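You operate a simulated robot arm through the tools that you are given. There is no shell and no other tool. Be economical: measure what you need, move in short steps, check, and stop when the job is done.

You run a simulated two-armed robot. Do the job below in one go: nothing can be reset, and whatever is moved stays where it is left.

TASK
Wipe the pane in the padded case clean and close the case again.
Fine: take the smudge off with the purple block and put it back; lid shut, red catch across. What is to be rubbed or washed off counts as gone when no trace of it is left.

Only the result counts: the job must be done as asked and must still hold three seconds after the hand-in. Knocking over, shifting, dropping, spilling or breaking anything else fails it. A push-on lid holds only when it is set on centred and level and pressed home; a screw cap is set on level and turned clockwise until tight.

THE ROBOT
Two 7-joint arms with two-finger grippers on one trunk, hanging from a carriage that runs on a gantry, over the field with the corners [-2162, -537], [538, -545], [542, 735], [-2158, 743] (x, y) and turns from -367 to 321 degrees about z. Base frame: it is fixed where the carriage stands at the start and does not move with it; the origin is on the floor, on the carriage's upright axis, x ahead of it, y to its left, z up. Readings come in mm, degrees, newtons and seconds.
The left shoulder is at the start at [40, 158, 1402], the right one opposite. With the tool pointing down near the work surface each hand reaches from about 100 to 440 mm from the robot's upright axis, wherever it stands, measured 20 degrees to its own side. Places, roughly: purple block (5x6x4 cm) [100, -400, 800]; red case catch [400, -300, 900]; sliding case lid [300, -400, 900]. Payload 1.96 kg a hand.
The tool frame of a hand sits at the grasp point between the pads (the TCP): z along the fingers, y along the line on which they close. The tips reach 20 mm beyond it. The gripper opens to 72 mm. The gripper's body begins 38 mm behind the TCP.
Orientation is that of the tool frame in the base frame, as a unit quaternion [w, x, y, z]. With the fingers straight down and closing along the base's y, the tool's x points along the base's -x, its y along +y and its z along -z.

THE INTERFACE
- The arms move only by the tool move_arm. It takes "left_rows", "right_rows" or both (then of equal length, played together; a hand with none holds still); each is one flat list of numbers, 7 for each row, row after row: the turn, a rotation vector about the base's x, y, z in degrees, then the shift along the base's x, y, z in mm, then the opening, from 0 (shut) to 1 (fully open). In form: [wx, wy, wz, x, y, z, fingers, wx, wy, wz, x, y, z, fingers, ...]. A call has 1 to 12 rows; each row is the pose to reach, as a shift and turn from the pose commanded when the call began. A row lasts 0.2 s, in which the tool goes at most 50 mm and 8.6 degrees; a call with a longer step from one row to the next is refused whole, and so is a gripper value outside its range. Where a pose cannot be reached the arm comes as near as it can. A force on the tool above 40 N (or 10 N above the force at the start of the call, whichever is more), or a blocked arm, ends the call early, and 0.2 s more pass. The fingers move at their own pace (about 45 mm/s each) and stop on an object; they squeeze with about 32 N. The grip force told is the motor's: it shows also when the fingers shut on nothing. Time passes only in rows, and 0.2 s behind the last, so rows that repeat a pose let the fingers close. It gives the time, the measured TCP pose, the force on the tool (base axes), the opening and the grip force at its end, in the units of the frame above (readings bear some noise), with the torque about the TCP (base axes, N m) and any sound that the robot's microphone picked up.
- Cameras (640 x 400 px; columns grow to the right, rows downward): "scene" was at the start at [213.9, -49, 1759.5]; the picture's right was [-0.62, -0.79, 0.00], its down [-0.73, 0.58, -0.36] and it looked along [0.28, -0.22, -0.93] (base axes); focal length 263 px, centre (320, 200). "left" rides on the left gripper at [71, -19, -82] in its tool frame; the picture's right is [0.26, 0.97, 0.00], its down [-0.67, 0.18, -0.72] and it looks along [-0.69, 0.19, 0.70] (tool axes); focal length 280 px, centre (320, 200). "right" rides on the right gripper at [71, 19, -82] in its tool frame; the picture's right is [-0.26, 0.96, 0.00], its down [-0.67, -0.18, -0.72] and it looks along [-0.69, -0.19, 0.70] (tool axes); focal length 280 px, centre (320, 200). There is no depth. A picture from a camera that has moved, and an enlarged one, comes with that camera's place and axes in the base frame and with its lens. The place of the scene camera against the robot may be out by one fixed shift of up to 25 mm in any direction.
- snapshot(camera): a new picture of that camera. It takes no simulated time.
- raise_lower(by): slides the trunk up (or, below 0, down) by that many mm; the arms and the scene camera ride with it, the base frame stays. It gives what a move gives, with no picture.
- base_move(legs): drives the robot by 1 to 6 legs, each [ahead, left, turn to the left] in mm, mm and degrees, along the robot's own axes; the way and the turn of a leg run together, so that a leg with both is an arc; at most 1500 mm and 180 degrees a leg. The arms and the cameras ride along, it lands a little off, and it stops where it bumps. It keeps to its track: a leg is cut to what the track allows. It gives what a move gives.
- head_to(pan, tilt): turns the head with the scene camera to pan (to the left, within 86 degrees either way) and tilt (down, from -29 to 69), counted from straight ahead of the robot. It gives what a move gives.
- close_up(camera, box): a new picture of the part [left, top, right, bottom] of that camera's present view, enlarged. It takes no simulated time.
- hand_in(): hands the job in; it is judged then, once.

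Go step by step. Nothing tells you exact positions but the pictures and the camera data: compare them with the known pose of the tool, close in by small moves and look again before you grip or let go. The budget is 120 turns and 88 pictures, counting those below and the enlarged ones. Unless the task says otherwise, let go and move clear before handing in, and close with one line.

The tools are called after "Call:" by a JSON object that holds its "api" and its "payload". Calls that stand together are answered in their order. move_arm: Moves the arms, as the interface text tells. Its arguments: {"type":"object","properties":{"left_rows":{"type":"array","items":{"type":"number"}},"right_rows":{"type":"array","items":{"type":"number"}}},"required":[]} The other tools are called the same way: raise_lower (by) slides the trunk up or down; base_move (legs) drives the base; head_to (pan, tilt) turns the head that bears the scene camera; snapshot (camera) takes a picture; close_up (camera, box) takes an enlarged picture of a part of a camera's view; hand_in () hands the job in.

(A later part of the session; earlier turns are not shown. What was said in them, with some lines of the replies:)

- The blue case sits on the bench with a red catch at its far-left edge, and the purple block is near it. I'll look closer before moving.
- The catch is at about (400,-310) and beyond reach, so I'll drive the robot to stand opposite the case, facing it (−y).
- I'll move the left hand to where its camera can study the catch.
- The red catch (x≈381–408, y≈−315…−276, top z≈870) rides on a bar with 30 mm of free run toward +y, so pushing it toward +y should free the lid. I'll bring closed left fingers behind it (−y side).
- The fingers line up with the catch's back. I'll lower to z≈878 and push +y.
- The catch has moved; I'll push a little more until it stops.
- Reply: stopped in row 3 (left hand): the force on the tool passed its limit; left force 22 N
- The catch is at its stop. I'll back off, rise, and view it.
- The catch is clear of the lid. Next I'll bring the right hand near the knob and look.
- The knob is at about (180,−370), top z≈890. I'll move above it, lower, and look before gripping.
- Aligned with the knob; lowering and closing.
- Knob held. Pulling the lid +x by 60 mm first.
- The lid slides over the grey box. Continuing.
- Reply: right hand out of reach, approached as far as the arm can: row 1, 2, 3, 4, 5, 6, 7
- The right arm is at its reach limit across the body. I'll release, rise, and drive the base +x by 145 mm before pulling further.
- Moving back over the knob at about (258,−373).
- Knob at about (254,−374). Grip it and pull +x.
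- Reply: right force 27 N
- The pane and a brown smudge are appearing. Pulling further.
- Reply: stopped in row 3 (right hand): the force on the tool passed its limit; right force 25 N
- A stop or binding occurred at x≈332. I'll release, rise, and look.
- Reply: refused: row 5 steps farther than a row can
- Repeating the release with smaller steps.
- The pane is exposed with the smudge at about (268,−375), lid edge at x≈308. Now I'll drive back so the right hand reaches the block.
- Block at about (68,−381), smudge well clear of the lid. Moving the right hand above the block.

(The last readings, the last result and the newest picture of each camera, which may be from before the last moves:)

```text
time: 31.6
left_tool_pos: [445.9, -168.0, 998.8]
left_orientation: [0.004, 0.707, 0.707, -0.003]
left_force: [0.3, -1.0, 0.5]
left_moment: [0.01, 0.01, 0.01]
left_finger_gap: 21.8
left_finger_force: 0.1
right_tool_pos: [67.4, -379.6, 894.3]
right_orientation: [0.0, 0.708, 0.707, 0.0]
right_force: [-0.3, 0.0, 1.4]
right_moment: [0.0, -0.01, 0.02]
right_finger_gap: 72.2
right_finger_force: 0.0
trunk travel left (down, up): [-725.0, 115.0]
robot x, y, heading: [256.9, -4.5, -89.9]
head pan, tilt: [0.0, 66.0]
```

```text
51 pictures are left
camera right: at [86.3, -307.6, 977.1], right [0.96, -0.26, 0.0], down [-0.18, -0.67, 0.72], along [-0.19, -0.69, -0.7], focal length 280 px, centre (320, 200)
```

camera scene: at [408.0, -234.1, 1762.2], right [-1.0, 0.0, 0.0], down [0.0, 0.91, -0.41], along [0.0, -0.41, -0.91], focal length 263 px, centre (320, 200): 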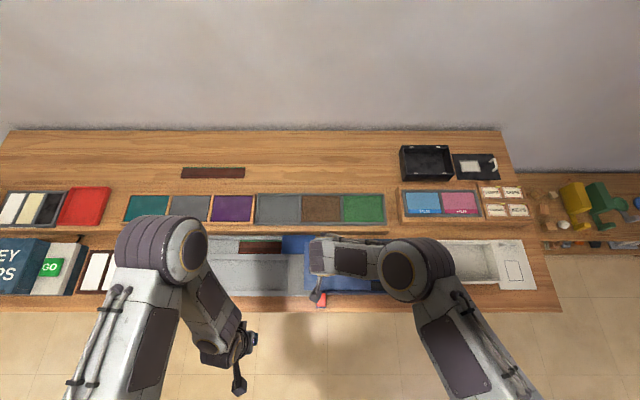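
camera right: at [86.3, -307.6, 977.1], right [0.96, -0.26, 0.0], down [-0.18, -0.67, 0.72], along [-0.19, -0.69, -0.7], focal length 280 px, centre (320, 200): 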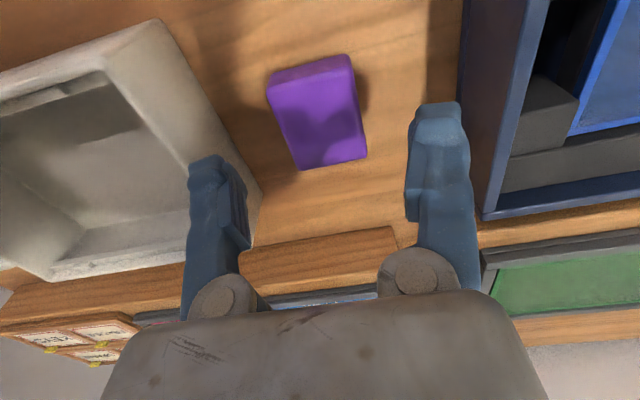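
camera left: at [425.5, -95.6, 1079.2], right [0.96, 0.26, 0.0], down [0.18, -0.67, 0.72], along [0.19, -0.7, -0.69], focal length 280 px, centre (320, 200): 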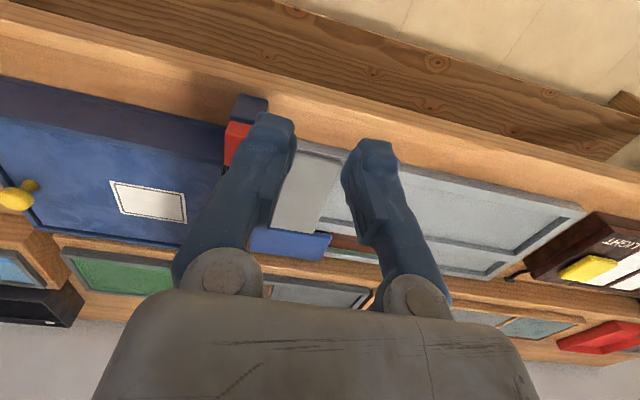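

The block appears lower than thought (top ≈825), centred about (63.5,−392). I'll lower straddling it and look.

Call:
{"api": "move_arm", "payload": {"right_rows": [0, 0, 0, -4, -12, -20, 1, 0, 0, 0, -4, -12, -45, 1]}}

Call:
{"api": "snapshot", "payload": {"camera": "right"}}

```text
time: 32.2
left_tool_pos: [447.1, -168.2, 999.5]
left_orientation: [0.004, 0.708, 0.707, -0.004]
left_force: [-0.1, -0.3, -0.1]
left_moment: [0.02, 0.03, 0.01]
left_finger_gap: 21.3
left_finger_force: 0.0
right_tool_pos: [64.1, -392.1, 851.0]
right_orientation: [0.0, 0.707, 0.707, 0.0]
right_force: [-0.6, -0.4, 0.2]
right_moment: [0.03, 0.02, -0.01]
right_finger_gap: 71.9
right_finger_force: 0.1
trunk travel left (down, up): [-725.0, 115.0]
robot x, y, heading: [255.7, 0.7, -90.0]
head pan, tilt: [0.0, 66.0]
```

```text
50 pictures are left
camera right: at [83.0, -319.5, 932.8], right [0.96, -0.26, 0.0], down [-0.18, -0.67, 0.72], along [-0.19, -0.69, -0.7], focal length 280 px, centre (320, 200)
```

right: 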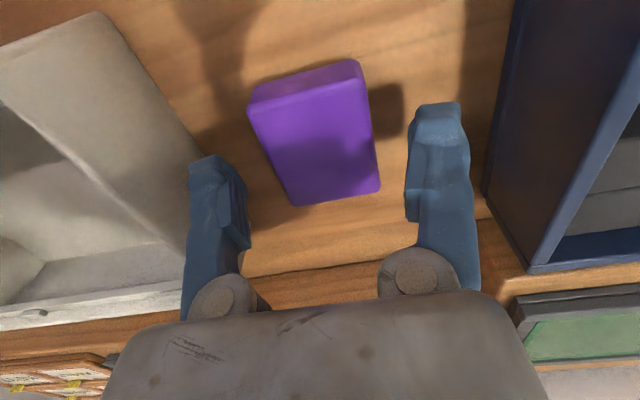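

Centred well. Lowering to tips at ~808 and gripping.

Call:
{"api": "move_arm", "payload": {"right_rows": [0, 0, 0, 0, 2, -12, 1, 0, 0, 0, 0, 2, -23, 1, 0, 0, 0, 0, 2, -23, 0, 0, 0, 0, 0, 2, -23, 0, 0, 0, 0, 0, 2, -23, 0]}}

Call:
{"api": "snapshot", "payload": {"camera": "right"}}

```text
time: 33.4
left_tool_pos: [446.7, -167.3, 998.5]
left_orientation: [0.004, 0.707, 0.707, -0.005]
left_force: [0.3, 0.2, 0.3]
left_moment: [-0.02, 0.03, 0.0]
left_finger_gap: 21.4
left_finger_force: 0.0
right_tool_pos: [66.2, -388.9, 826.2]
right_orientation: [0.0, 0.708, 0.706, 0.0]
right_force: [-0.9, -0.5, 0.1]
right_moment: [-0.04, 0.02, -0.04]
right_finger_gap: 47.2
right_finger_force: 32.4
trunk travel left (down, up): [-725.0, 115.0]
robot x, y, heading: [256.8, 2.5, -90.1]
head pan, tilt: [0.0, 66.0]
```

```text
49 pictures are left
camera right: at [83.4, -317.9, 908.7], right [0.96, -0.26, 0.0], down [-0.18, -0.67, 0.72], along [-0.19, -0.69, -0.7], focal length 280 px, centre (320, 200)
```

right: 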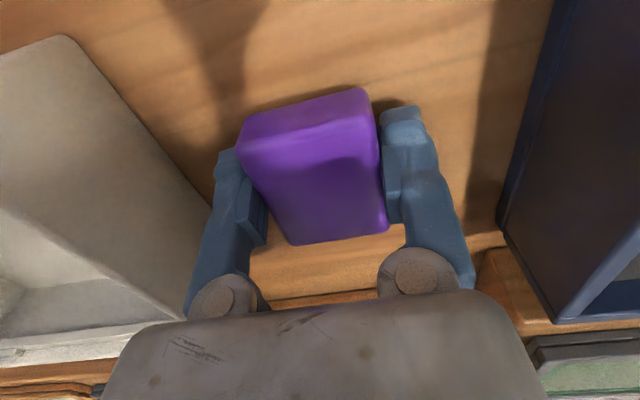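

Block held. Lift it and drive +x 80 mm.

Call:
{"api": "move_arm", "payload": {"right_rows": [0, 0, 0, 0, 0, 10, 0, 0, 0, 0, 0, 0, 45, 0, 0, 0, 0, 0, 0, 90, 0, 0, 0, 0, 0, 5, 120, 0]}}

Call:
{"api": "base_move", "payload": {"legs": [[0, 80, 0]]}}

Call:
{"api": "snapshot", "payload": {"camera": "right"}}

```text
time: 34.4
left_tool_pos: [447.3, -168.4, 999.1]
left_orientation: [0.004, 0.708, 0.707, -0.004]
left_force: [-0.5, -0.3, -0.3]
left_moment: [0.02, 0.02, 0.01]
left_finger_gap: 21.7
left_finger_force: 0.0
right_tool_pos: [64.1, -384.5, 950.0]
right_orientation: [0.001, 0.708, 0.707, -0.001]
right_force: [0.8, -0.4, -0.3]
right_moment: [0.0, 0.0, 0.01]
right_finger_gap: 47.1
right_finger_force: 32.0
trunk travel left (down, up): [-725.0, 115.0]
robot x, y, heading: [257.6, 2.6, -90.0]
head pan, tilt: [0.0, 66.0]
```

```text
time: 35.5
left_tool_pos: [525.7, -169.6, 999.4]
left_orientation: [0.005, 0.707, 0.707, -0.004]
left_force: [0.3, -0.2, -0.2]
left_moment: [0.0, 0.0, 0.01]
left_finger_gap: 21.7
left_finger_force: 0.0
right_tool_pos: [143.7, -384.4, 949.1]
right_orientation: [-0.001, 0.708, 0.706, 0.0]
right_force: [0.4, -1.1, -1.7]
right_moment: [0.03, 0.01, -0.05]
right_finger_gap: 46.9
right_finger_force: 31.3
trunk travel left (down, up): [-725.0, 115.0]
robot x, y, heading: [334.9, 1.9, -90.1]
head pan, tilt: [0.0, 66.0]
```

```text
48 pictures are left
camera right: at [162.5, -312.7, 1031.4], right [0.96, -0.26, 0.0], down [-0.18, -0.67, 0.72], along [-0.19, -0.69, -0.7], focal length 280 px, centre (320, 200)
```

right: 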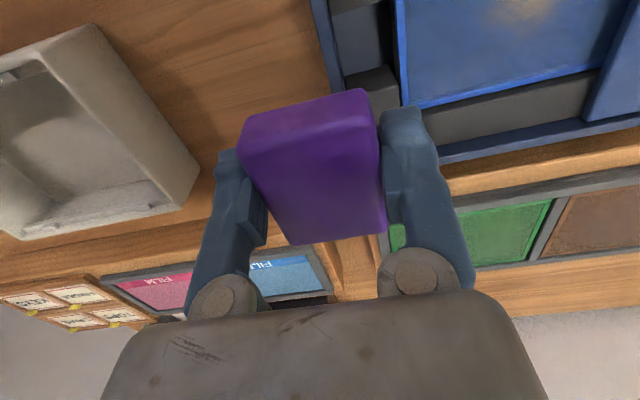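

Pane surface estimated z≈846, smudge centre (265,−374). Carry the block over and down near it.

Call:
{"api": "move_arm", "payload": {"right_rows": [0, 0, 0, 40, 4, 0, 0, 0, 0, 0, 80, 8, 0, 0, 0, 0, 0, 116, 10, 0, 0, 0, 0, 0, 116, 10, -35, 0, 0, 0, 0, 116, 10, -60, 0]}}

Call:
{"api": "snapshot", "payload": {"camera": "right"}}

Call:
{"api": "close_up", "payload": {"camera": "scene", "box": [250, 215, 430, 315]}}

```text
time: 36.7
left_tool_pos: [525.2, -166.8, 999.9]
left_orientation: [0.005, 0.707, 0.707, -0.005]
left_force: [-0.3, 0.0, 0.0]
left_moment: [0.02, 0.0, 0.0]
left_finger_gap: 21.7
left_finger_force: 0.0
right_tool_pos: [256.7, -373.3, 889.9]
right_orientation: [0.0, 0.708, 0.706, 0.0]
right_force: [0.3, -1.0, -0.5]
right_moment: [0.01, -0.01, -0.03]
right_finger_gap: 47.0
right_finger_force: 32.1
trunk travel left (down, up): [-725.0, 115.0]
robot x, y, heading: [337.9, 2.4, -90.1]
head pan, tilt: [0.0, 66.0]
```

```text
47 pictures are left
camera right: at [277.6, -301.4, 972.2], right [0.96, -0.26, 0.0], down [-0.18, -0.67, 0.72], along [-0.19, -0.69, -0.7], focal length 280 px, centre (320, 200)
```

right: 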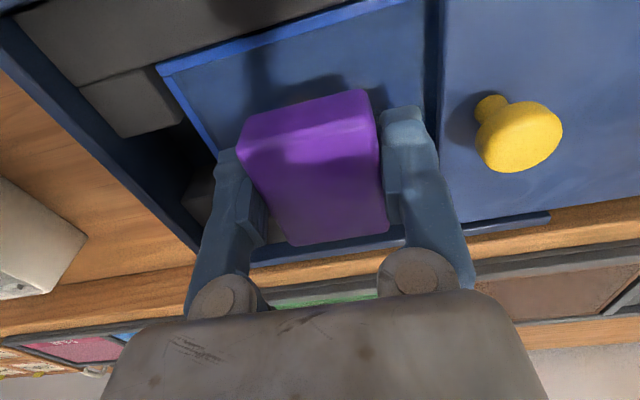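

```text
3.56 times, centred on (340, 265) of scene
camera zoom: at [344.7, -234.0, 1762.3], right [-1.0, 0.0, 0.0], down [0.0, 0.91, -0.41], along [0.0, -0.41, -0.91], focal length 936 px, centre (249, -31)
```

zoom: 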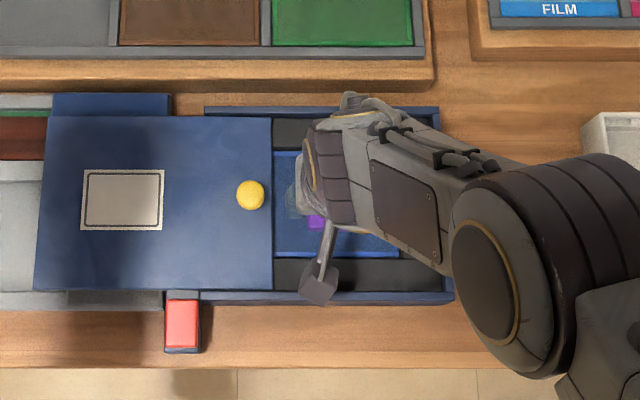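

Lowering gently towards contact.

Call:
{"api": "move_arm", "payload": {"right_rows": [0, 0, 0, 2, 0, -5, 0, 0, 0, 0, 2, 0, -10, 0, 0, 0, 0, 2, 0, -13, 0, 0, 0, 0, 2, 0, -16, 0]}}

```text
time: 37.7
left_tool_pos: [524.8, -167.7, 998.3]
left_orientation: [0.004, 0.707, 0.707, -0.004]
left_force: [-1.4, -0.3, 0.5]
left_moment: [0.01, -0.01, 0.02]
left_finger_gap: 21.5
left_finger_force: 0.1
right_tool_pos: [261.1, -374.4, 874.0]
right_orientation: [-0.001, 0.708, 0.707, 0.0]
right_force: [-0.6, 0.0, -0.7]
right_moment: [0.02, 0.02, -0.01]
right_finger_gap: 47.2
right_finger_force: 32.1
trunk travel left (down, up): [-725.0, 115.0]
robot x, y, heading: [335.6, -0.5, -90.1]
head pan, tilt: [0.0, 66.0]
```

Call:
{"api": "move_arm", "payload": {"right_rows": [0, 0, 0, 0, 0, -2, 0, 0, 0, 0, 0, 0, -4, 0, 0, 0, 0, 0, 0, -5, 0, 0, 0, 0, 0, 0, -6, 0]}}

```text
time: 38.7
left_tool_pos: [525.7, -168.6, 999.4]
left_orientation: [0.004, 0.707, 0.708, -0.003]
left_force: [-0.5, 0.2, 0.6]
left_moment: [0.0, 0.01, -0.03]
left_finger_gap: 21.6
left_finger_force: 0.2
right_tool_pos: [262.2, -374.8, 868.9]
right_orientation: [0.001, 0.707, 0.707, -0.001]
right_force: [0.8, 3.2, 15.9]
right_moment: [0.02, 0.04, -0.01]
right_finger_gap: 47.1
right_finger_force: 31.6
trunk travel left (down, up): [-725.0, 115.0]
robot x, y, heading: [334.4, -1.3, -89.9]
head pan, tilt: [0.0, 66.0]
```

Contact at z≈870. Now rubbing with light pressure back and forth.

Call:
{"api": "move_arm", "payload": {"right_rows": [0, 0, 0, 4, 0, 0.5, 0, 0, 0, 0, 8, 4, 0.5, 0, 0, 0, 0, 0, 4, 0.5, 0, 0, 0, 0, -10, 4, 0.5, 0, 0, 0, 0, -20, 4, 0.5, 0, 0, 0, 0, -10, 0, 0.5, 0, 0, 0, 0, 0, -2, 0.5, 0, 0, 0, 0, 8, -4, 0.5, 0, 0, 0, 0, 0, -6, 0.5, 0, 0, 0, 0, -10, -6, 0.5, 0, 0, 0, 0, -20, -6, 0.5, 0, 0, 0, 0, -10, 0, 0.5, 0]}}

Call:
{"api": "move_arm", "payload": {"right_rows": [0, 0, 0, 10, 0, 0, 0, 0, 0, 0, 18, 3, 0, 0, 0, 0, 0, 18, 8, 0, 0, 0, 0, 0, 8, 8, 0, 0, 0, 0, 0, -4, 8, 0, 0, 0, 0, 0, 6, 2, 0, 0, 0, 0, 0, 18, -3, 0, 0, 0, 0, 0, 18, -8, 0, 0, 0, 0, 0, 8, -8, 0, 0, 0, 0, 0, -4, -8, 0, 0, 0, 0, 0, 6, 0, 0, 0, 0, 0, 0, 12, 0, 0, 0]}}

```text
time: 41.3
left_tool_pos: [524.3, -170.4, 999.6]
left_orientation: [0.005, 0.707, 0.707, -0.005]
left_force: [0.2, 0.2, 0.6]
left_moment: [0.0, 0.05, -0.04]
left_finger_gap: 21.6
left_finger_force: 0.2
right_tool_pos: [248.0, -377.8, 866.1]
right_orientation: [0.001, 0.708, 0.706, -0.002]
right_force: [-4.9, -3.5, 21.1]
right_moment: [0.0, -0.16, -0.07]
right_finger_gap: 47.2
right_finger_force: 31.9
trunk travel left (down, up): [-725.0, 115.0]
robot x, y, heading: [335.8, -1.0, -89.9]
head pan, tilt: [0.0, 66.0]
```

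```text
time: 43.9
left_tool_pos: [523.3, -168.6, 998.4]
left_orientation: [0.005, 0.707, 0.707, -0.004]
left_force: [0.8, -0.4, 0.6]
left_moment: [-0.01, -0.03, 0.04]
left_finger_gap: 21.7
left_finger_force: 0.0
right_tool_pos: [262.6, -375.7, 868.9]
right_orientation: [0.001, 0.708, 0.707, -0.001]
right_force: [-2.9, 0.8, 10.2]
right_moment: [-0.04, -0.12, -0.03]
right_finger_gap: 46.9
right_finger_force: 31.5
trunk travel left (down, up): [-725.0, 115.0]
robot x, y, heading: [334.9, 0.6, -90.2]
head pan, tilt: [0.0, 66.0]
```

Lifting and moving aside to inspect the pane.

Call:
{"api": "move_arm", "payload": {"right_rows": [0, 0, 0, 0, 0, 20, 0, 0, 0, 0, 0, 0, 60, 0, 0, 0, 0, -30, 10, 90, 0, 0, 0, 0, -70, 20, 100, 0, 0, 0, 0, -105, 45, 110, 0]}}

Call:
{"api": "close_up", "payload": {"camera": "right", "box": [340, 0, 640, 190]}}

Call:
{"api": "close_up", "payload": {"camera": "scene", "box": [300, 230, 400, 300]}}

```text
time: 45.1
left_tool_pos: [524.7, -167.9, 998.2]
left_orientation: [0.003, 0.707, 0.707, -0.005]
left_force: [-0.1, 0.4, 0.5]
left_moment: [-0.01, -0.02, 0.01]
left_finger_gap: 21.7
left_finger_force: 0.0
right_tool_pos: [158.8, -327.5, 975.8]
right_orientation: [0.0, 0.708, 0.707, 0.0]
right_force: [-0.2, -0.4, -1.0]
right_moment: [-0.02, 0.03, 0.02]
right_finger_gap: 47.0
right_finger_force: 32.2
trunk travel left (down, up): [-725.0, 115.0]
robot x, y, heading: [333.0, -3.3, -89.8]
head pan, tilt: [0.0, 66.0]
```

```text
2.11 times, centred on (490, 95) of right
camera zoom: at [177.7, -256.5, 1058.3], right [0.96, -0.26, 0.0], down [-0.18, -0.67, 0.72], along [-0.19, -0.69, -0.7], focal length 590 px, centre (-38, 421)
```

zoom: 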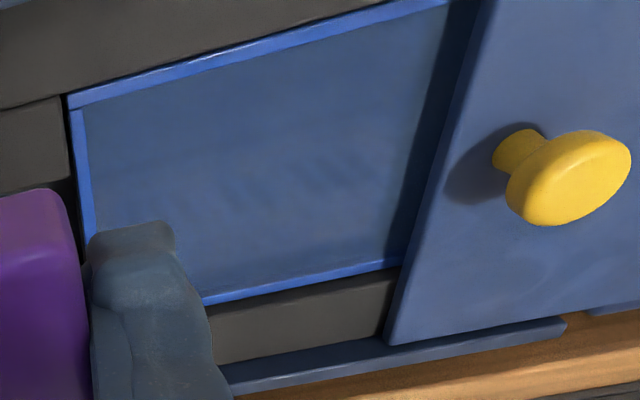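

```text
5.71 times, centred on (350, 265) of scene
camera zoom: at [344.7, -234.0, 1762.2], right [-1.0, 0.0, 0.0], down [0.0, 0.91, -0.41], along [0.0, -0.41, -0.91], focal length 1504 px, centre (149, -171)
```

zoom: 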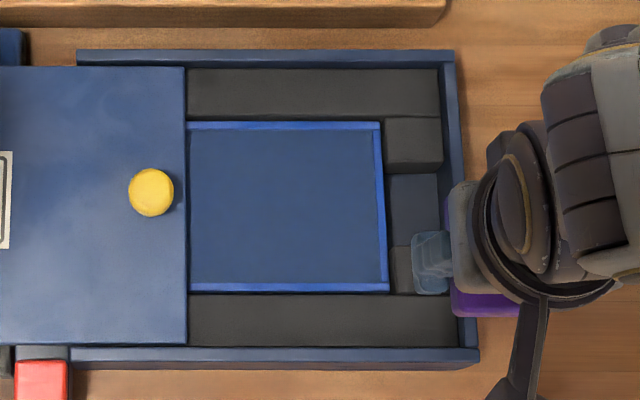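

The smudge looks gone; checking for faint traces at higher magnification.

Call:
{"api": "close_up", "payload": {"camera": "right", "box": [390, 20, 560, 130]}}

Call:
{"api": "close_up", "payload": {"camera": "scene", "box": [330, 248, 372, 284]}}

```text
3.64 times, centred on (475, 75) of right
camera zoom: at [177.7, -256.5, 1058.3], right [0.96, -0.26, 0.0], down [-0.18, -0.67, 0.72], along [-0.19, -0.69, -0.7], focal length 1020 px, centre (-244, 654)
```

zoom: 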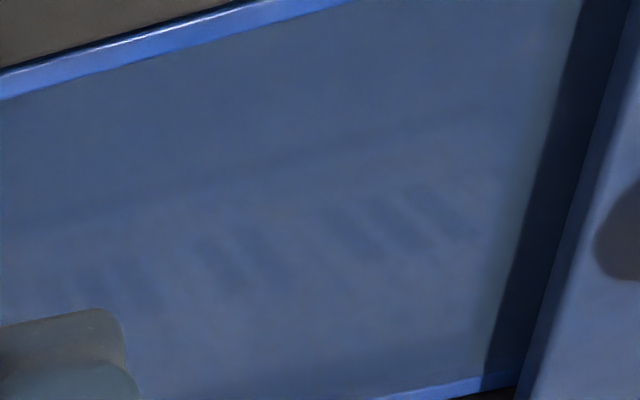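

```text
11.11 times, centred on (351, 266) of scene
camera zoom: at [344.7, -234.0, 1762.2], right [-1.0, 0.0, 0.0], down [0.0, 0.91, -0.41], along [0.0, -0.41, -0.91], focal length 2924 px, centre (-24, -533)
```

zoom: 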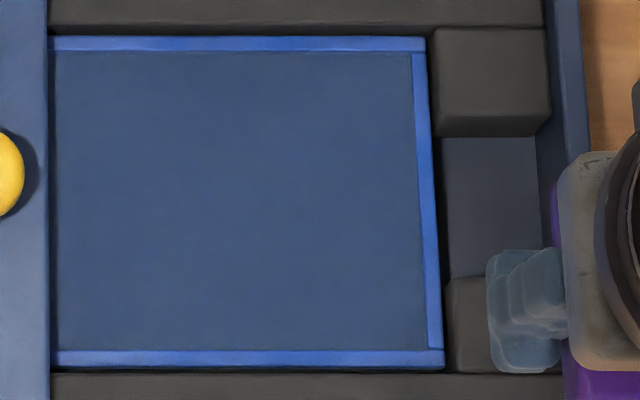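

It looks clean, but I'll do one more pass for certainty.

Call:
{"api": "move_arm", "payload": {"right_rows": [0, 0, 0, 35, -25, -10, 0, 0, 0, 0, 70, -35, -20, 0, 0, 0, 0, 100, -47, -50, 0, 0, 0, 0, 100, -47, -85, 0, 0, 0, 0, 100, -47, -100, 0, 0, 0, 0, 100, -47, -106, 0]}}

```text
time: 46.5
left_tool_pos: [523.9, -167.7, 999.0]
left_orientation: [0.004, 0.707, 0.707, -0.004]
left_force: [-0.3, 0.4, 0.5]
left_moment: [0.04, 0.08, -0.03]
left_finger_gap: 21.5
left_finger_force: 0.1
right_tool_pos: [257.2, -376.9, 872.4]
right_orientation: [0.0, 0.707, 0.707, 0.0]
right_force: [-0.2, 0.2, -0.8]
right_moment: [-0.01, 0.0, 0.0]
right_finger_gap: 47.2
right_finger_force: 31.8
trunk travel left (down, up): [-725.0, 115.0]
robot x, y, heading: [338.0, 0.0, -90.1]
head pan, tilt: [0.0, 66.0]
```

Call:
{"api": "move_arm", "payload": {"right_rows": [0, 0, 0, 0, 0, -3, 0, 0, 0, 0, 10, 2, -3.5, 0, 0, 0, 0, 14, 9, -3.5, 0, 0, 0, 0, 4, 10, -3.5, 0, 0, 0, 0, -8, 10, -3.5, 0, 0, 0, 0, -18, 4, -3.5, 0, 0, 0, 0, -6, 2, -3.5, 0, 0, 0, 0, 6, 1, -3.5, 0, 0, 0, 0, 14, -4, -3.5, 0, 0, 0, 0, 4, -7, -3.5, 0, 0, 0, 0, -8, -7, -3.5, 0, 0, 0, 0, -18, -2, -3.5, 0]}}

Call:
{"api": "move_arm", "payload": {"right_rows": [0, 0, 0, 0, 0, 20, 0, 0, 0, 0, 0, 0, 60, 0, 0, 0, 0, -30, 10, 85, 0, 0, 0, 0, -70, 10, 85, 0, 0, 0, 0, -95, 10, 85, 0]}}

Call:
{"api": "close_up", "payload": {"camera": "scene", "box": [290, 225, 400, 300]}}

```text
time: 49.1
left_tool_pos: [525.1, -169.3, 999.1]
left_orientation: [0.006, 0.708, 0.707, -0.004]
left_force: [0.0, -0.5, 1.2]
left_moment: [0.01, -0.01, 0.01]
left_finger_gap: 21.7
left_finger_force: 0.1
right_tool_pos: [240.2, -380.0, 867.7]
right_orientation: [0.0, 0.708, 0.706, -0.001]
right_force: [1.3, -2.4, 11.5]
right_moment: [-0.06, -0.17, -0.01]
right_finger_gap: 47.3
right_finger_force: 32.0
trunk travel left (down, up): [-725.0, 115.0]
robot x, y, heading: [332.4, -3.9, -90.3]
head pan, tilt: [0.0, 66.0]
```

```text
time: 50.3
left_tool_pos: [524.1, -168.3, 999.2]
left_orientation: [0.004, 0.708, 0.707, -0.004]
left_force: [0.2, -0.5, 0.3]
left_moment: [-0.01, -0.01, 0.02]
left_finger_gap: 21.6
left_finger_force: 0.1
right_tool_pos: [145.9, -367.9, 952.1]
right_orientation: [0.0, 0.707, 0.707, 0.0]
right_force: [-0.3, 0.3, -0.3]
right_moment: [-0.01, -0.02, -0.02]
right_finger_gap: 46.9
right_finger_force: 31.9
trunk travel left (down, up): [-725.0, 115.0]
robot x, y, heading: [333.5, -1.3, -90.1]
head pan, tilt: [0.0, 66.0]
```

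```text
5.33 times, centred on (345, 262) of scene
camera zoom: at [344.7, -234.0, 1762.2], right [-1.0, 0.0, 0.0], down [0.0, 0.91, -0.41], along [0.0, -0.41, -0.91], focal length 1404 px, centre (187, -133)
```

zoom: 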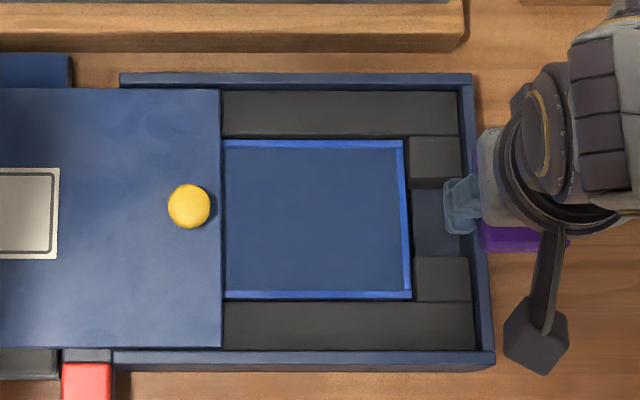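

Clean. Drive back and return the block to its spot at (65,−390).

Call:
{"api": "base_move", "payload": {"legs": [[0, -80, 0]]}}

```text
time: 51.3
left_tool_pos: [445.0, -167.7, 998.1]
left_orientation: [0.004, 0.707, 0.707, -0.004]
left_force: [0.2, 0.2, 0.8]
left_moment: [-0.03, 0.0, -0.05]
left_finger_gap: 21.7
left_finger_force: 0.1
right_tool_pos: [65.6, -367.3, 952.0]
right_orientation: [0.0, 0.708, 0.706, 0.0]
right_force: [-0.8, -0.3, -1.7]
right_moment: [0.0, 0.01, 0.03]
right_finger_gap: 47.2
right_finger_force: 31.6
trunk travel left (down, up): [-725.0, 115.0]
robot x, y, heading: [256.7, 0.5, -90.1]
head pan, tilt: [0.0, 66.0]
```

Call:
{"api": "move_arm", "payload": {"right_rows": [0, 0, 0, -1, -12, -20, 0, 0, 0, 0, -1, -23, -60, 0, 0, 0, 0, -1, -23, -95, 0, 0, 0, 0, -1, -23, -115, 0, 0, 0, 0, -1, -23, -122, 0]}}

Call:
{"api": "snapshot", "payload": {"camera": "right"}}

```text
time: 52.5
left_tool_pos: [444.8, -167.7, 997.3]
left_orientation: [0.004, 0.707, 0.707, -0.005]
left_force: [1.1, 0.1, 0.5]
left_moment: [0.02, 0.02, -0.04]
left_finger_gap: 21.4
left_finger_force: 0.0
right_tool_pos: [65.1, -390.0, 829.6]
right_orientation: [0.0, 0.708, 0.706, 0.0]
right_force: [0.4, 0.6, 0.2]
right_moment: [0.01, -0.05, 0.01]
right_finger_gap: 47.4
right_finger_force: 31.8
trunk travel left (down, up): [-725.0, 115.0]
robot x, y, heading: [255.5, -1.3, -89.9]
head pan, tilt: [0.0, 66.0]
```

```text
40 pictures are left
camera right: at [84.4, -317.8, 912.1], right [0.96, -0.26, 0.0], down [-0.18, -0.67, 0.71], along [-0.19, -0.69, -0.7], focal length 280 px, centre (320, 200)
```

right: 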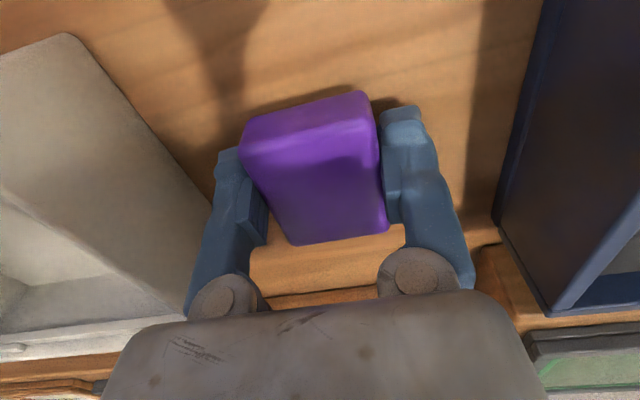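

Lowering the last few millimetres until it touches.

Call:
{"api": "move_arm", "payload": {"right_rows": [0, 0, 0, 0, 0, -2, 0, 0, 0, 0, 0, 0, -4, 0]}}

```text
time: 53.1
left_tool_pos: [444.3, -167.5, 998.6]
left_orientation: [0.005, 0.707, 0.707, -0.004]
left_force: [-0.8, -0.6, 0.3]
left_moment: [0.02, 0.01, 0.04]
left_finger_gap: 21.4
left_finger_force: 0.0
right_tool_pos: [65.0, -390.0, 827.4]
right_orientation: [0.0, 0.707, 0.707, 0.0]
right_force: [0.7, 9.3, 27.3]
right_moment: [-0.11, -0.21, 0.08]
right_finger_gap: 46.8
right_finger_force: 32.1
trunk travel left (down, up): [-725.0, 115.0]
robot x, y, heading: [253.8, -2.4, -90.0]
head pan, tilt: [0.0, 66.0]
```

Block rests on the table. Ease, open, and lift away.

Call:
{"api": "move_arm", "payload": {"right_rows": [0, 0, 0, 0, 0, 2, 0, 0, 0, 0, 0, 0, 2, 1, 0, 0, 0, 0, 0, 2, 1, 0, 0, 0, 0, 0, 2, 1, 0, 0, 0, 0, 0, 10, 1, 0, 0, 0, 0, 0, 50, 1, 0, 0, 0, 0, 0, 95, 1, 0, 0, 0, 10, 35, 120, 0.8, 0, 0, 0, 35, 70, 130, 0.8]}}

Call:
{"api": "snapshot", "payload": {"camera": "right"}}

```text
time: 55.1
left_tool_pos: [445.3, -167.9, 999.4]
left_orientation: [0.003, 0.707, 0.707, -0.004]
left_force: [1.0, -0.3, 1.5]
left_moment: [0.03, 0.01, 0.02]
left_finger_gap: 21.8
left_finger_force: 0.0
right_tool_pos: [101.4, -320.9, 958.0]
right_orientation: [0.0, 0.707, 0.707, -0.001]
right_force: [0.0, 0.0, 1.5]
right_moment: [0.01, 0.0, 0.0]
right_finger_gap: 57.5
right_finger_force: 0.0
trunk travel left (down, up): [-725.0, 115.0]
robot x, y, heading: [255.0, -2.2, -89.9]
head pan, tilt: [0.0, 66.0]
```

```text
39 pictures are left
camera right: at [120.7, -249.0, 1039.6], right [0.96, -0.26, 0.0], down [-0.18, -0.67, 0.72], along [-0.19, -0.69, -0.7], focal length 280 px, centre (320, 200)
```

right: 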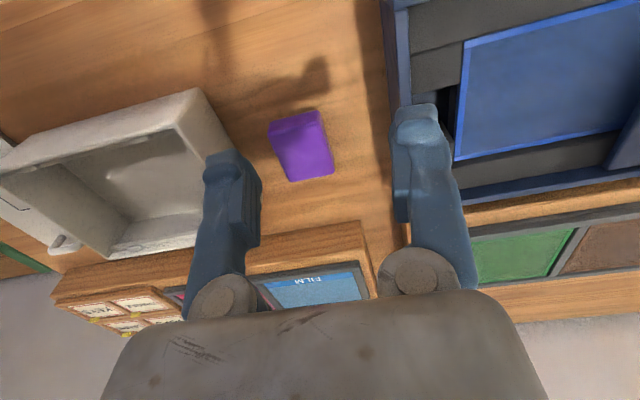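

Block is back in place. Drive +x 95 mm so one stance covers the whole lid stroke.

Call:
{"api": "base_move", "payload": {"legs": [[0, 96, 0]]}}

Call:
{"api": "move_arm", "payload": {"right_rows": [0, 0, 0, 35, -10, 0, 0.8, 0, 0, 0, 70, -20, 0, 0.8, 0, 0, 0, 105, -35, 0, 0.8, 0, 0, 0, 135, -53, 0, 0.8, 0, 0, 0, 135, -53, -40, 0.8]}}

Call:
{"api": "snapshot", "payload": {"camera": "right"}}

```text
time: 56.2
left_tool_pos: [539.8, -168.3, 999.1]
left_orientation: [0.006, 0.707, 0.708, -0.004]
left_force: [-0.5, 1.1, -0.4]
left_moment: [-0.03, -0.01, 0.0]
left_finger_gap: 21.5
left_finger_force: 0.1
right_tool_pos: [196.0, -321.5, 957.7]
right_orientation: [-0.001, 0.707, 0.707, 0.0]
right_force: [0.4, -1.0, -0.5]
right_moment: [-0.01, 0.01, -0.02]
right_finger_gap: 57.6
right_finger_force: 0.1
trunk travel left (down, up): [-725.0, 115.0]
robot x, y, heading: [350.0, 0.5, -89.9]
head pan, tilt: [0.0, 66.0]
```

```text
time: 57.5
left_tool_pos: [540.3, -167.8, 999.1]
left_orientation: [0.004, 0.707, 0.707, -0.005]
left_force: [-0.2, 0.7, 0.2]
left_moment: [0.01, -0.03, -0.02]
left_finger_gap: 21.6
left_finger_force: 0.1
right_tool_pos: [331.7, -374.4, 918.0]
right_orientation: [0.001, 0.708, 0.706, 0.0]
right_force: [0.5, 0.0, 0.2]
right_moment: [0.03, 0.0, 0.02]
right_finger_gap: 57.3
right_finger_force: 0.0
trunk travel left (down, up): [-725.0, 115.0]
robot x, y, heading: [347.3, -0.3, -89.9]
head pan, tilt: [0.0, 66.0]
```

```text
38 pictures are left
camera right: at [352.0, -302.6, 1000.3], right [0.96, -0.26, 0.0], down [-0.18, -0.67, 0.72], along [-0.19, -0.69, -0.7], focal length 280 px, centre (320, 200)
```

right: 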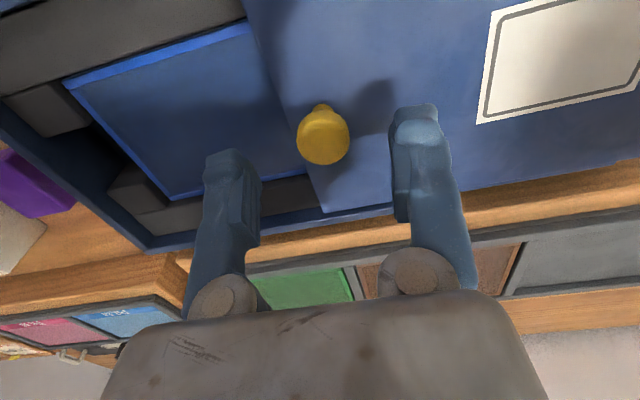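

Aligned over the knob; lower and grip, then push −x.

Call:
{"api": "move_arm", "payload": {"right_rows": [0, 0, 0, 1, 0, -13, 0.8, 0, 0, 0, 1, 0, -26, 0.8, 0, 0, 0, 1, 0, -26, 0, 0, 0, 0, 1, 0, -26, 0, 0, 0, 0, 1, 0, -26, 0]}}

Call:
{"api": "move_arm", "payload": {"right_rows": [0, 0, 0, -6, 0, 0, 0, 0, 0, 0, -14, 0, 0, 0, 0, 0, 0, -24, 0, 0, 0, 0, 0, 0, -34, 0, 0, 0, 0, 0, 0, -44, 0, 0, 0, 0, 0, 0, -54, 0, 0, 0, 0, 0, 0, -64, 0, 0, 0, 0, 0, 0, -74, 0, 0, 0]}}

```text
time: 58.6
left_tool_pos: [542.1, -167.8, 999.0]
left_orientation: [0.004, 0.707, 0.707, -0.004]
left_force: [0.5, 0.1, 0.2]
left_moment: [0.0, 0.0, 0.04]
left_finger_gap: 21.7
left_finger_force: 0.1
right_tool_pos: [333.5, -374.5, 891.2]
right_orientation: [0.0, 0.707, 0.707, 0.001]
right_force: [0.4, -1.2, -5.3]
right_moment: [-0.01, -0.03, 0.02]
right_finger_gap: 24.7
right_finger_force: 29.7
trunk travel left (down, up): [-725.0, 115.0]
robot x, y, heading: [352.7, 4.1, -90.0]
head pan, tilt: [0.0, 66.0]
```

```text
time: 60.5
left_tool_pos: [540.4, -167.3, 999.0]
left_orientation: [0.004, 0.707, 0.707, -0.005]
left_force: [0.7, -0.2, 0.1]
left_moment: [-0.01, 0.01, -0.01]
left_finger_gap: 21.9
left_finger_force: 0.1
right_tool_pos: [257.5, -373.6, 891.0]
right_orientation: [0.0, 0.708, 0.707, -0.001]
right_force: [-0.3, -1.2, 8.3]
right_moment: [0.15, -0.08, 0.08]
right_finger_gap: 24.8
right_finger_force: 40.0
trunk travel left (down, up): [-725.0, 115.0]
robot x, y, heading: [350.6, -3.0, -90.0]
head pan, tilt: [0.0, 66.0]
```

Sliding smoothly; push the rest to x≈180.

Call:
{"api": "move_arm", "payload": {"right_rows": [0, 0, 0, -10, 0, 0, 0, 0, 0, 0, -20, 0, 0, 0, 0, 0, 0, -30, 0, 0, 0, 0, 0, 0, -40, 0, 0, 0, 0, 0, 0, -50, 0, 0, 0, 0, 0, 0, -60, 0, 0, 0, 0, 0, 0, -68, 0, 0, 0, 0, 0, 0, -74, 0, 0, 0, 0, 0, 0, -78, 0, 0, 0, 0, 0, 0, -80, 0, 0, 0]}}

Call:
{"api": "snapshot", "payload": {"camera": "right"}}

Call:
{"api": "close_up", "payload": {"camera": "scene", "box": [270, 215, 430, 315]}}

```text
time: 61.5
left_tool_pos: [538.9, -167.4, 999.8]
left_orientation: [0.004, 0.707, 0.707, -0.005]
left_force: [0.3, 0.0, -0.4]
left_moment: [-0.02, -0.01, -0.01]
left_finger_gap: 21.4
left_finger_force: 0.0
right_tool_pos: [221.0, -372.9, 892.3]
right_orientation: [0.0, 0.707, 0.707, 0.0]
right_force: [-1.4, 8.2, 29.1]
right_moment: [-0.15, 0.13, -0.03]
right_finger_gap: 24.7
right_finger_force: 40.1
trunk travel left (down, up): [-725.0, 115.0]
robot x, y, heading: [350.2, -0.3, -89.7]
head pan, tilt: [0.0, 66.0]
stopped in row 5 (right hand): the force on the tool passed its limit (the readings are from after the stop); the commanded pose is now the measured one
```

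```text
37 pictures are left
camera right: at [239.4, -302.7, 974.1], right [0.97, -0.26, 0.0], down [-0.18, -0.68, 0.71], along [-0.19, -0.69, -0.7], focal length 280 px, centre (320, 200)
```

right: 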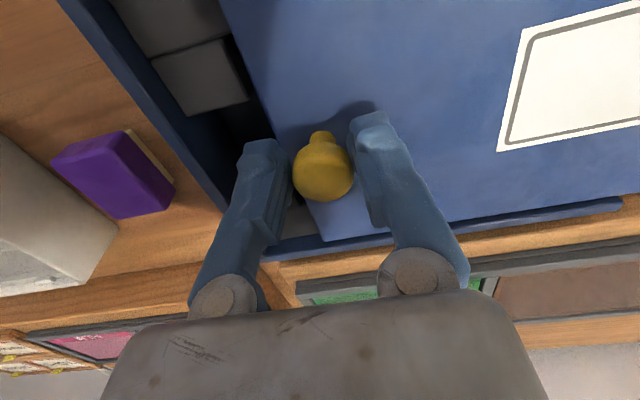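

```text
4.00 times, centred on (350, 265) of scene
camera zoom: at [359.5, -233.7, 1762.4], right [-1.0, 0.0, 0.0], down [0.0, 0.91, -0.41], along [0.0, -0.41, -0.91], focal length 1053 px, centre (200, -60)
```

zoom: 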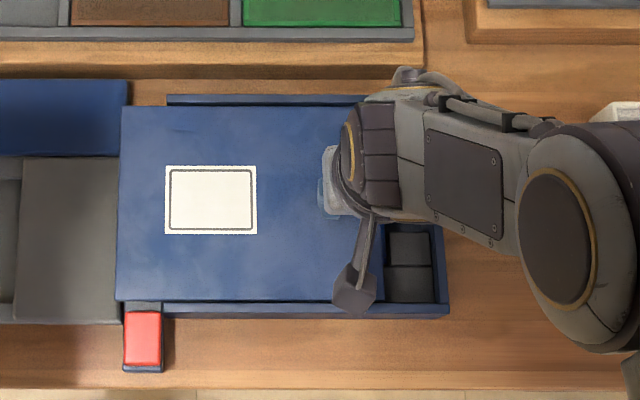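

The stop was vertical arm strain, not a block. Continue from the reset pose.

Call:
{"api": "move_arm", "payload": {"right_rows": [0, 0, 0, 0, 0, 0, 0.6, 0, 0, 0, 0, 0, 0, 0.6, 0, 0, 0, 0, 0, 0, 0, 0, 0, 0, 0, 0, 0, 0, 0, 0, 0, 0, 0, 0, 0]}}

Call:
{"api": "move_arm", "payload": {"right_rows": [0, 0, 0, -8, 0, 0, 0, 0, 0, 0, -16, 0, 0, 0, 0, 0, 0, -24, 0, 0, 0, 0, 0, 0, -32, 0, 0, 0, 0, 0, 0, -38, 0, 0, 0, 0, 0, 0, -42, 0, 0, 0, 0, 0, 0, -44, 0, 0, 0]}}

Call:
{"api": "snapshot", "payload": {"camera": "right"}}

```text
time: 62.7
left_tool_pos: [540.3, -167.4, 998.8]
left_orientation: [0.004, 0.707, 0.708, -0.004]
left_force: [0.9, -0.5, 0.2]
left_moment: [0.04, 0.0, 0.01]
left_finger_gap: 21.5
left_finger_force: 0.1
right_tool_pos: [219.7, -373.9, 890.2]
right_orientation: [-0.001, 0.707, 0.707, 0.001]
right_force: [-0.5, -1.9, -8.3]
right_moment: [0.0, 0.03, 0.0]
right_finger_gap: 25.2
right_finger_force: 40.1
trunk travel left (down, up): [-725.0, 115.0]
robot x, y, heading: [348.7, 0.5, -90.0]
head pan, tilt: [0.0, 66.0]
```

```text
time: 64.3
left_tool_pos: [540.5, -167.3, 998.5]
left_orientation: [0.006, 0.706, 0.708, -0.004]
left_force: [-0.2, -0.3, 0.0]
left_moment: [-0.01, -0.03, -0.01]
left_finger_gap: 21.6
left_finger_force: 0.2
right_tool_pos: [179.4, -373.5, 891.9]
right_orientation: [0.0, 0.706, 0.708, 0.001]
right_force: [5.4, -3.7, -14.2]
right_moment: [-0.13, -0.04, 0.01]
right_finger_gap: 24.7
right_finger_force: 39.8
trunk travel left (down, up): [-725.0, 115.0]
robot x, y, heading: [350.7, -0.3, -90.0]
head pan, tilt: [0.0, 66.0]
```

```text
35 pictures are left
camera right: at [197.5, -302.3, 973.4], right [0.97, -0.26, 0.0], down [-0.18, -0.68, 0.71], along [-0.18, -0.69, -0.7], focal length 280 px, centre (320, 200)
```

right: 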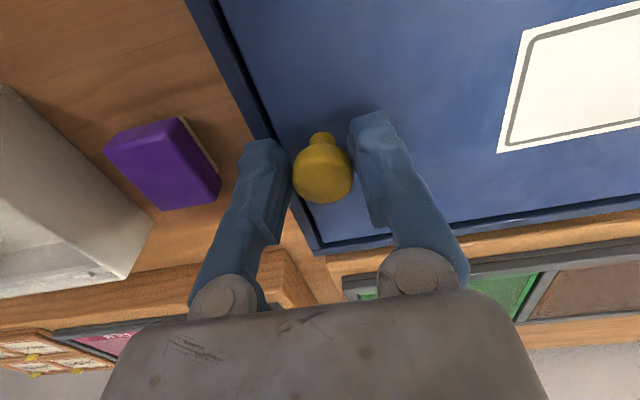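

Lid is at its closed stop (x≈179). Press a touch more, then release and clear.

Call:
{"api": "move_arm", "payload": {"right_rows": [0, 0, 0, -3, 0, 0, 0, 0, 0, 0, -3, 0, 0, 0]}}

Call:
{"api": "move_arm", "payload": {"right_rows": [0, 0, 0, 0, 0, 0, 0.7, 0, 0, 0, 0, 0, 0, 0.7, 0, 0, 0, 0, 0, 0, 0.7, 0, 0, 0, 0, 0, 40, 0.7, 0, 0, 0, -10, 20, 80, 0.7, 0, 0, 0, -40, 50, 100, 0.7, 0, 0, 0, -60, 80, 120, 0.7, 0, 0, 0, -90, 100, 140, 0.7]}}

Call:
{"api": "close_up", "payload": {"camera": "scene", "box": [270, 215, 430, 315]}}

```text
time: 64.9
left_tool_pos: [543.5, -168.0, 999.5]
left_orientation: [0.005, 0.707, 0.707, -0.004]
left_force: [-0.7, -1.1, 0.5]
left_moment: [0.0, -0.02, 0.0]
left_finger_gap: 21.4
left_finger_force: 0.0
right_tool_pos: [178.3, -373.1, 891.5]
right_orientation: [0.002, 0.707, 0.707, 0.002]
right_force: [13.6, -1.0, -6.4]
right_moment: [0.08, -0.27, 0.13]
right_finger_gap: 24.8
right_finger_force: 39.7
trunk travel left (down, up): [-725.0, 115.0]
robot x, y, heading: [349.1, 3.5, -89.8]
head pan, tilt: [0.0, 66.0]
```

```text
time: 66.7
left_tool_pos: [539.7, -167.5, 998.2]
left_orientation: [0.004, 0.706, 0.708, -0.003]
left_force: [0.2, -0.1, 0.0]
left_moment: [0.01, -0.03, 0.01]
left_finger_gap: 21.6
left_finger_force: 0.1
right_tool_pos: [84.2, -276.4, 1033.3]
right_orientation: [0.0, 0.707, 0.707, 0.001]
right_force: [0.6, 0.4, 0.7]
right_moment: [0.03, 0.0, 0.01]
right_finger_gap: 50.5
right_finger_force: 0.0
trunk travel left (down, up): [-725.0, 115.0]
robot x, y, heading: [350.1, -3.6, -89.9]
head pan, tilt: [0.0, 66.0]
```

```text
4.00 times, centred on (350, 265) of scene
camera zoom: at [359.9, -233.8, 1762.2], right [-1.0, 0.0, 0.0], down [0.0, 0.91, -0.41], along [0.0, -0.41, -0.91], focal length 1053 px, centre (200, -60)
```

zoom: 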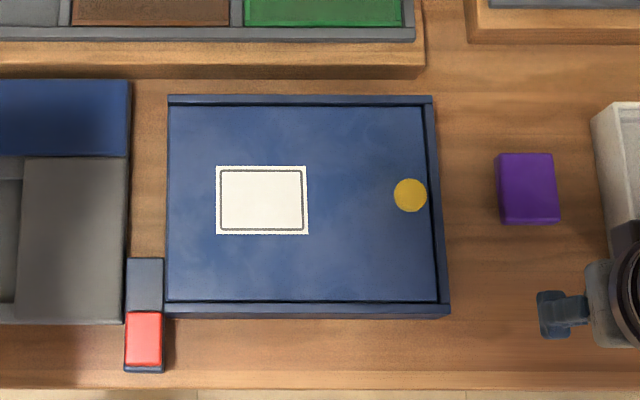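

The lid is shut. Now the left hand, fingers closed, goes to the +y side of the catch to push it back across.

Call:
{"api": "move_arm", "payload": {"left_rows": [0, 0, 0, -40, -5, 0, 0, 0, 0, 0, -80, -10, 0, 0, 0, 0, 0, -120, -25, -20, 0, 0, 0, 0, -145, -48, -40, 0, 0, 0, 0, -145, -50, -80, 0, 0, 0, 0, -145, -50, -100, 0]}}

Call:
{"api": "snapshot", "payload": {"camera": "left"}}

Call:
{"api": "close_up", "payload": {"camera": "scene", "box": [270, 215, 430, 315]}}

```text
time: 68.1
left_tool_pos: [394.5, -217.8, 898.3]
left_orientation: [0.004, 0.707, 0.707, -0.006]
left_force: [0.0, -0.5, 0.0]
left_moment: [0.01, -0.03, 0.01]
left_finger_gap: 0.0
left_finger_force: 30.1
right_tool_pos: [83.9, -276.8, 1033.1]
right_orientation: [0.0, 0.707, 0.708, 0.001]
right_force: [-0.2, -0.2, 1.0]
right_moment: [-0.02, 0.0, 0.0]
right_finger_gap: 50.4
right_finger_force: 0.1
trunk travel left (down, up): [-725.0, 115.0]
robot x, y, heading: [349.3, 0.5, -90.1]
head pan, tilt: [0.0, 66.0]
```

```text
33 pictures are left
camera left: at [375.0, -145.3, 978.3], right [0.96, 0.26, 0.0], down [0.18, -0.67, 0.72], along [0.19, -0.7, -0.69], focal length 280 px, centre (320, 200)
```

left: 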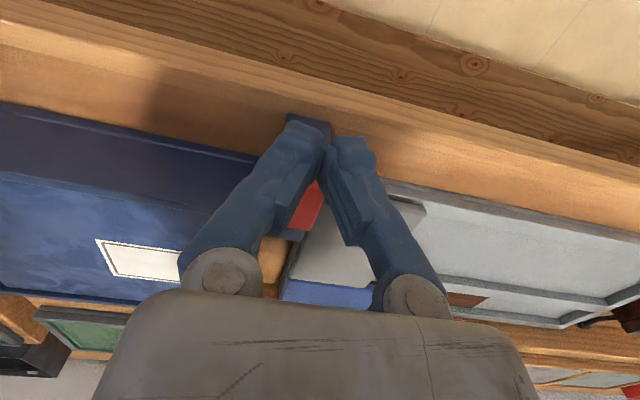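

```text
4.00 times, centred on (350, 265) of scene
camera zoom: at [359.9, -233.8, 1762.3], right [-1.0, 0.0, 0.0], down [0.0, 0.91, -0.41], along [0.0, -0.41, -0.91], focal length 1053 px, centre (200, -60)
```

zoom: 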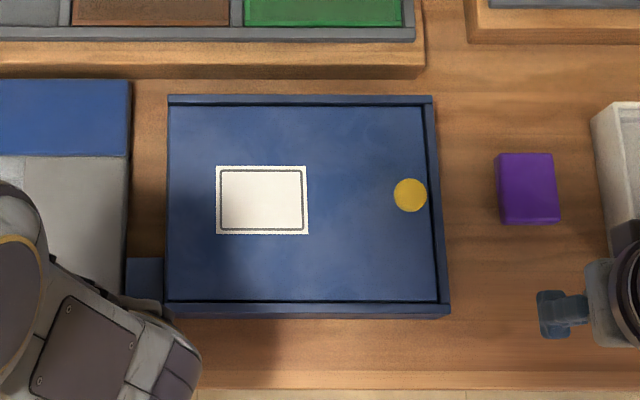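

Lower to z≈878 and push −y.

Call:
{"api": "move_arm", "payload": {"left_rows": [0, 0, 0, 1, 2, -10, 0, 0, 0, 0, 1, 2, -20, 0, 0, 0, 0, 1, -10, -20, 0, 0, 0, 0, 1, -20, -20, 0, 0, 0, 0, 1, -30, -20, 0, 0, 0, 0, 1, -38, -20, 0, 0, 0, 0, 1, -44, -20, 0, 0, 0, 0, 1, -49, -20, 0]}}

Call:
{"api": "snapshot", "payload": {"camera": "left"}}

```text
time: 69.9
left_tool_pos: [396.6, -267.0, 879.7]
left_orientation: [0.005, 0.706, 0.708, -0.004]
left_force: [0.0, 0.9, -0.3]
left_moment: [0.03, 0.03, -0.02]
left_finger_gap: 0.0
left_finger_force: 30.2
right_tool_pos: [83.9, -276.1, 1032.9]
right_orientation: [-0.001, 0.707, 0.707, 0.001]
right_force: [0.4, -0.6, 0.3]
right_moment: [-0.01, 0.0, 0.01]
right_finger_gap: 50.2
right_finger_force: 0.1
trunk travel left (down, up): [-725.0, 115.0]
robot x, y, heading: [351.6, -0.2, -90.3]
head pan, tilt: [0.0, 66.0]
```

```text
31 pictures are left
camera left: at [376.6, -194.7, 959.2], right [0.96, 0.26, 0.0], down [0.18, -0.66, 0.72], along [0.19, -0.7, -0.69], focal length 280 px, centre (320, 200)
```

left: 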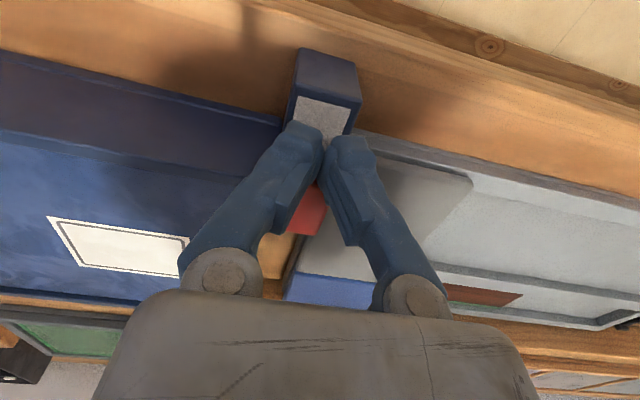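

The white mark is exposed again; push gently until the catch meets its stop.

Call:
{"api": "move_arm", "payload": {"left_rows": [0, 0, 0, 0, -3, 0, 0, 0, 0, 0, 0, -6, 0, 0, 0, 0, 0, 0, -8, 0, 0]}}

```text
time: 70.7
left_tool_pos: [397.2, -269.9, 878.0]
left_orientation: [0.002, 0.706, 0.708, -0.002]
left_force: [1.3, 15.5, 7.5]
left_moment: [0.07, 0.01, 0.0]
left_finger_gap: 6.2
left_finger_force: 29.3
right_tool_pos: [84.0, -273.0, 1032.2]
right_orientation: [-0.001, 0.707, 0.707, 0.002]
right_force: [0.1, -0.4, 0.6]
right_moment: [-0.03, 0.02, 0.01]
right_finger_gap: 50.2
right_finger_force: 0.0
trunk travel left (down, up): [-725.0, 115.0]
robot x, y, heading: [346.3, -1.1, -90.0]
head pan, tilt: [0.0, 66.0]
```

Stop reached (15 N). Back off, rise and check.

Call:
{"api": "move_arm", "payload": {"left_rows": [0, 0, 0, 0, 5, 0, 0, 0, 0, 0, 0, 15, 0, 0, 0, 0, 0, 0, 20, 40, 0, 0, 0, 0, 10, 40, 80, 0, 0, 0, 0, 40, 70, 110, 0, 0, 0, 0, 80, 90, 120, 0, 0, 0, 0, 120, 100, 130, 0]}}

Call:
{"api": "close_up", "payload": {"camera": "scene", "box": [270, 215, 430, 315]}}

Call:
{"api": "snapshot", "payload": {"camera": "scene"}}

```text
refused: row 5 steps farther than a row can; nothing moved
```

```text
4.00 times, centred on (350, 265) of scene
camera zoom: at [360.0, -232.6, 1761.9], right [-1.0, 0.0, 0.0], down [0.0, 0.91, -0.4], along [0.0, -0.4, -0.91], focal length 1053 px, centre (200, -60)
```

zoom: 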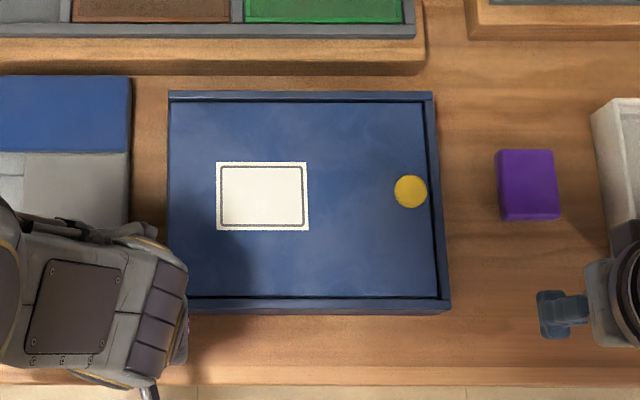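

```text
29 pictures are left
camera scene: at [360.0, -232.6, 1761.9], right [-1.0, 0.0, 0.0], down [0.0, 0.91, -0.4], along [0.0, -0.4, -0.91], focal length 263 px, centre (320, 200)
```

scene: 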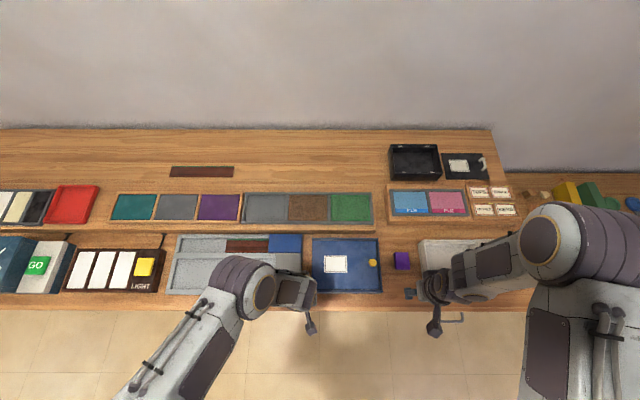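

Retrying with smaller steps.

Call:
{"api": "move_arm", "payload": {"left_rows": [0, 0, 0, 0, 5, 0, 0, 0, 0, 0, 0, 15, 0, 0, 0, 0, 0, 0, 20, 35, 0, 0, 0, 0, 10, 35, 70, 0, 0, 0, 0, 35, 55, 95, 0, 0, 0, 0, 70, 70, 110, 0, 0, 0, 0, 110, 80, 120, 0, 0, 0, 0, 150, 85, 125, 0]}}

Call:
{"api": "close_up", "payload": {"camera": "scene", "box": [270, 215, 430, 315]}}

Call:
{"api": "snapshot", "payload": {"camera": "left"}}

```text
time: 72.5
left_tool_pos: [545.4, -189.5, 1003.8]
left_orientation: [0.004, 0.707, 0.708, -0.005]
left_force: [-0.3, 0.0, -0.7]
left_moment: [0.0, -0.01, 0.0]
left_finger_gap: 0.0
left_finger_force: 30.1
right_tool_pos: [83.5, -275.9, 1032.3]
right_orientation: [-0.001, 0.707, 0.707, 0.002]
right_force: [-0.4, -0.6, 0.4]
right_moment: [-0.01, 0.0, -0.05]
right_finger_gap: 50.6
right_finger_force: 0.1
trunk travel left (down, up): [-725.0, 115.0]
robot x, y, heading: [352.4, -1.0, -90.1]
head pan, tilt: [0.0, 66.0]
```

```text
4.00 times, centred on (350, 265) of scene
camera zoom: at [360.0, -233.8, 1762.2], right [-1.0, 0.0, 0.0], down [0.0, 0.91, -0.41], along [0.0, -0.41, -0.91], focal length 1053 px, centre (200, -60)
```

zoom: 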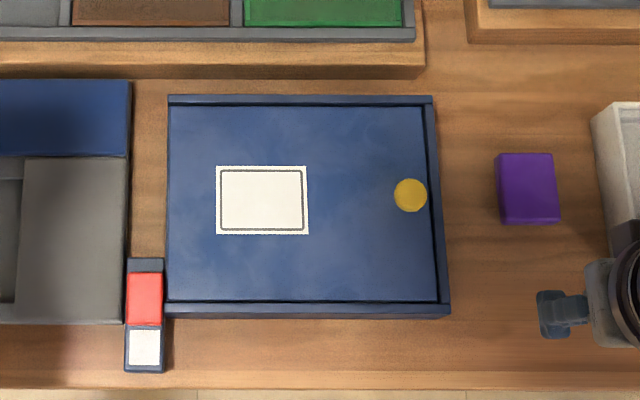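

```text
27 pictures are left
camera left: at [525.0, -116.9, 1083.7], right [0.96, 0.26, 0.0], down [0.18, -0.66, 0.72], along [0.19, -0.7, -0.69], focal length 280 px, centre (320, 200)
```

left: 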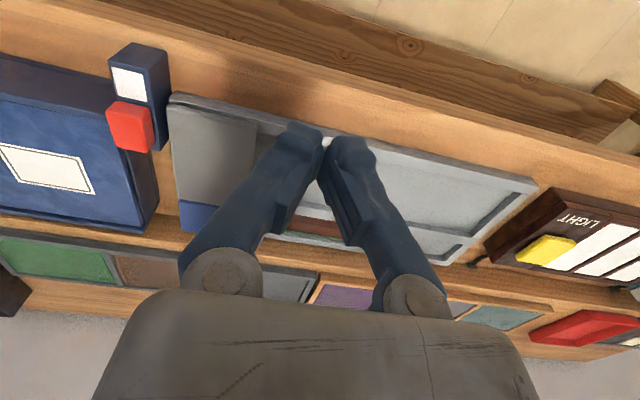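

The lid is shut, the catch is back across as at the start, and the pane is wiped. The block is in its place and both hands are clear, so I'm handing in.

Call:
{"api": "hand_in", "payload": {}}

```text
The job is handed in.
```

I wiped the pane until no trace of the smudge showed. The purple block is back in its place, the lid is shut and the red catch is across; I've handed the job in.
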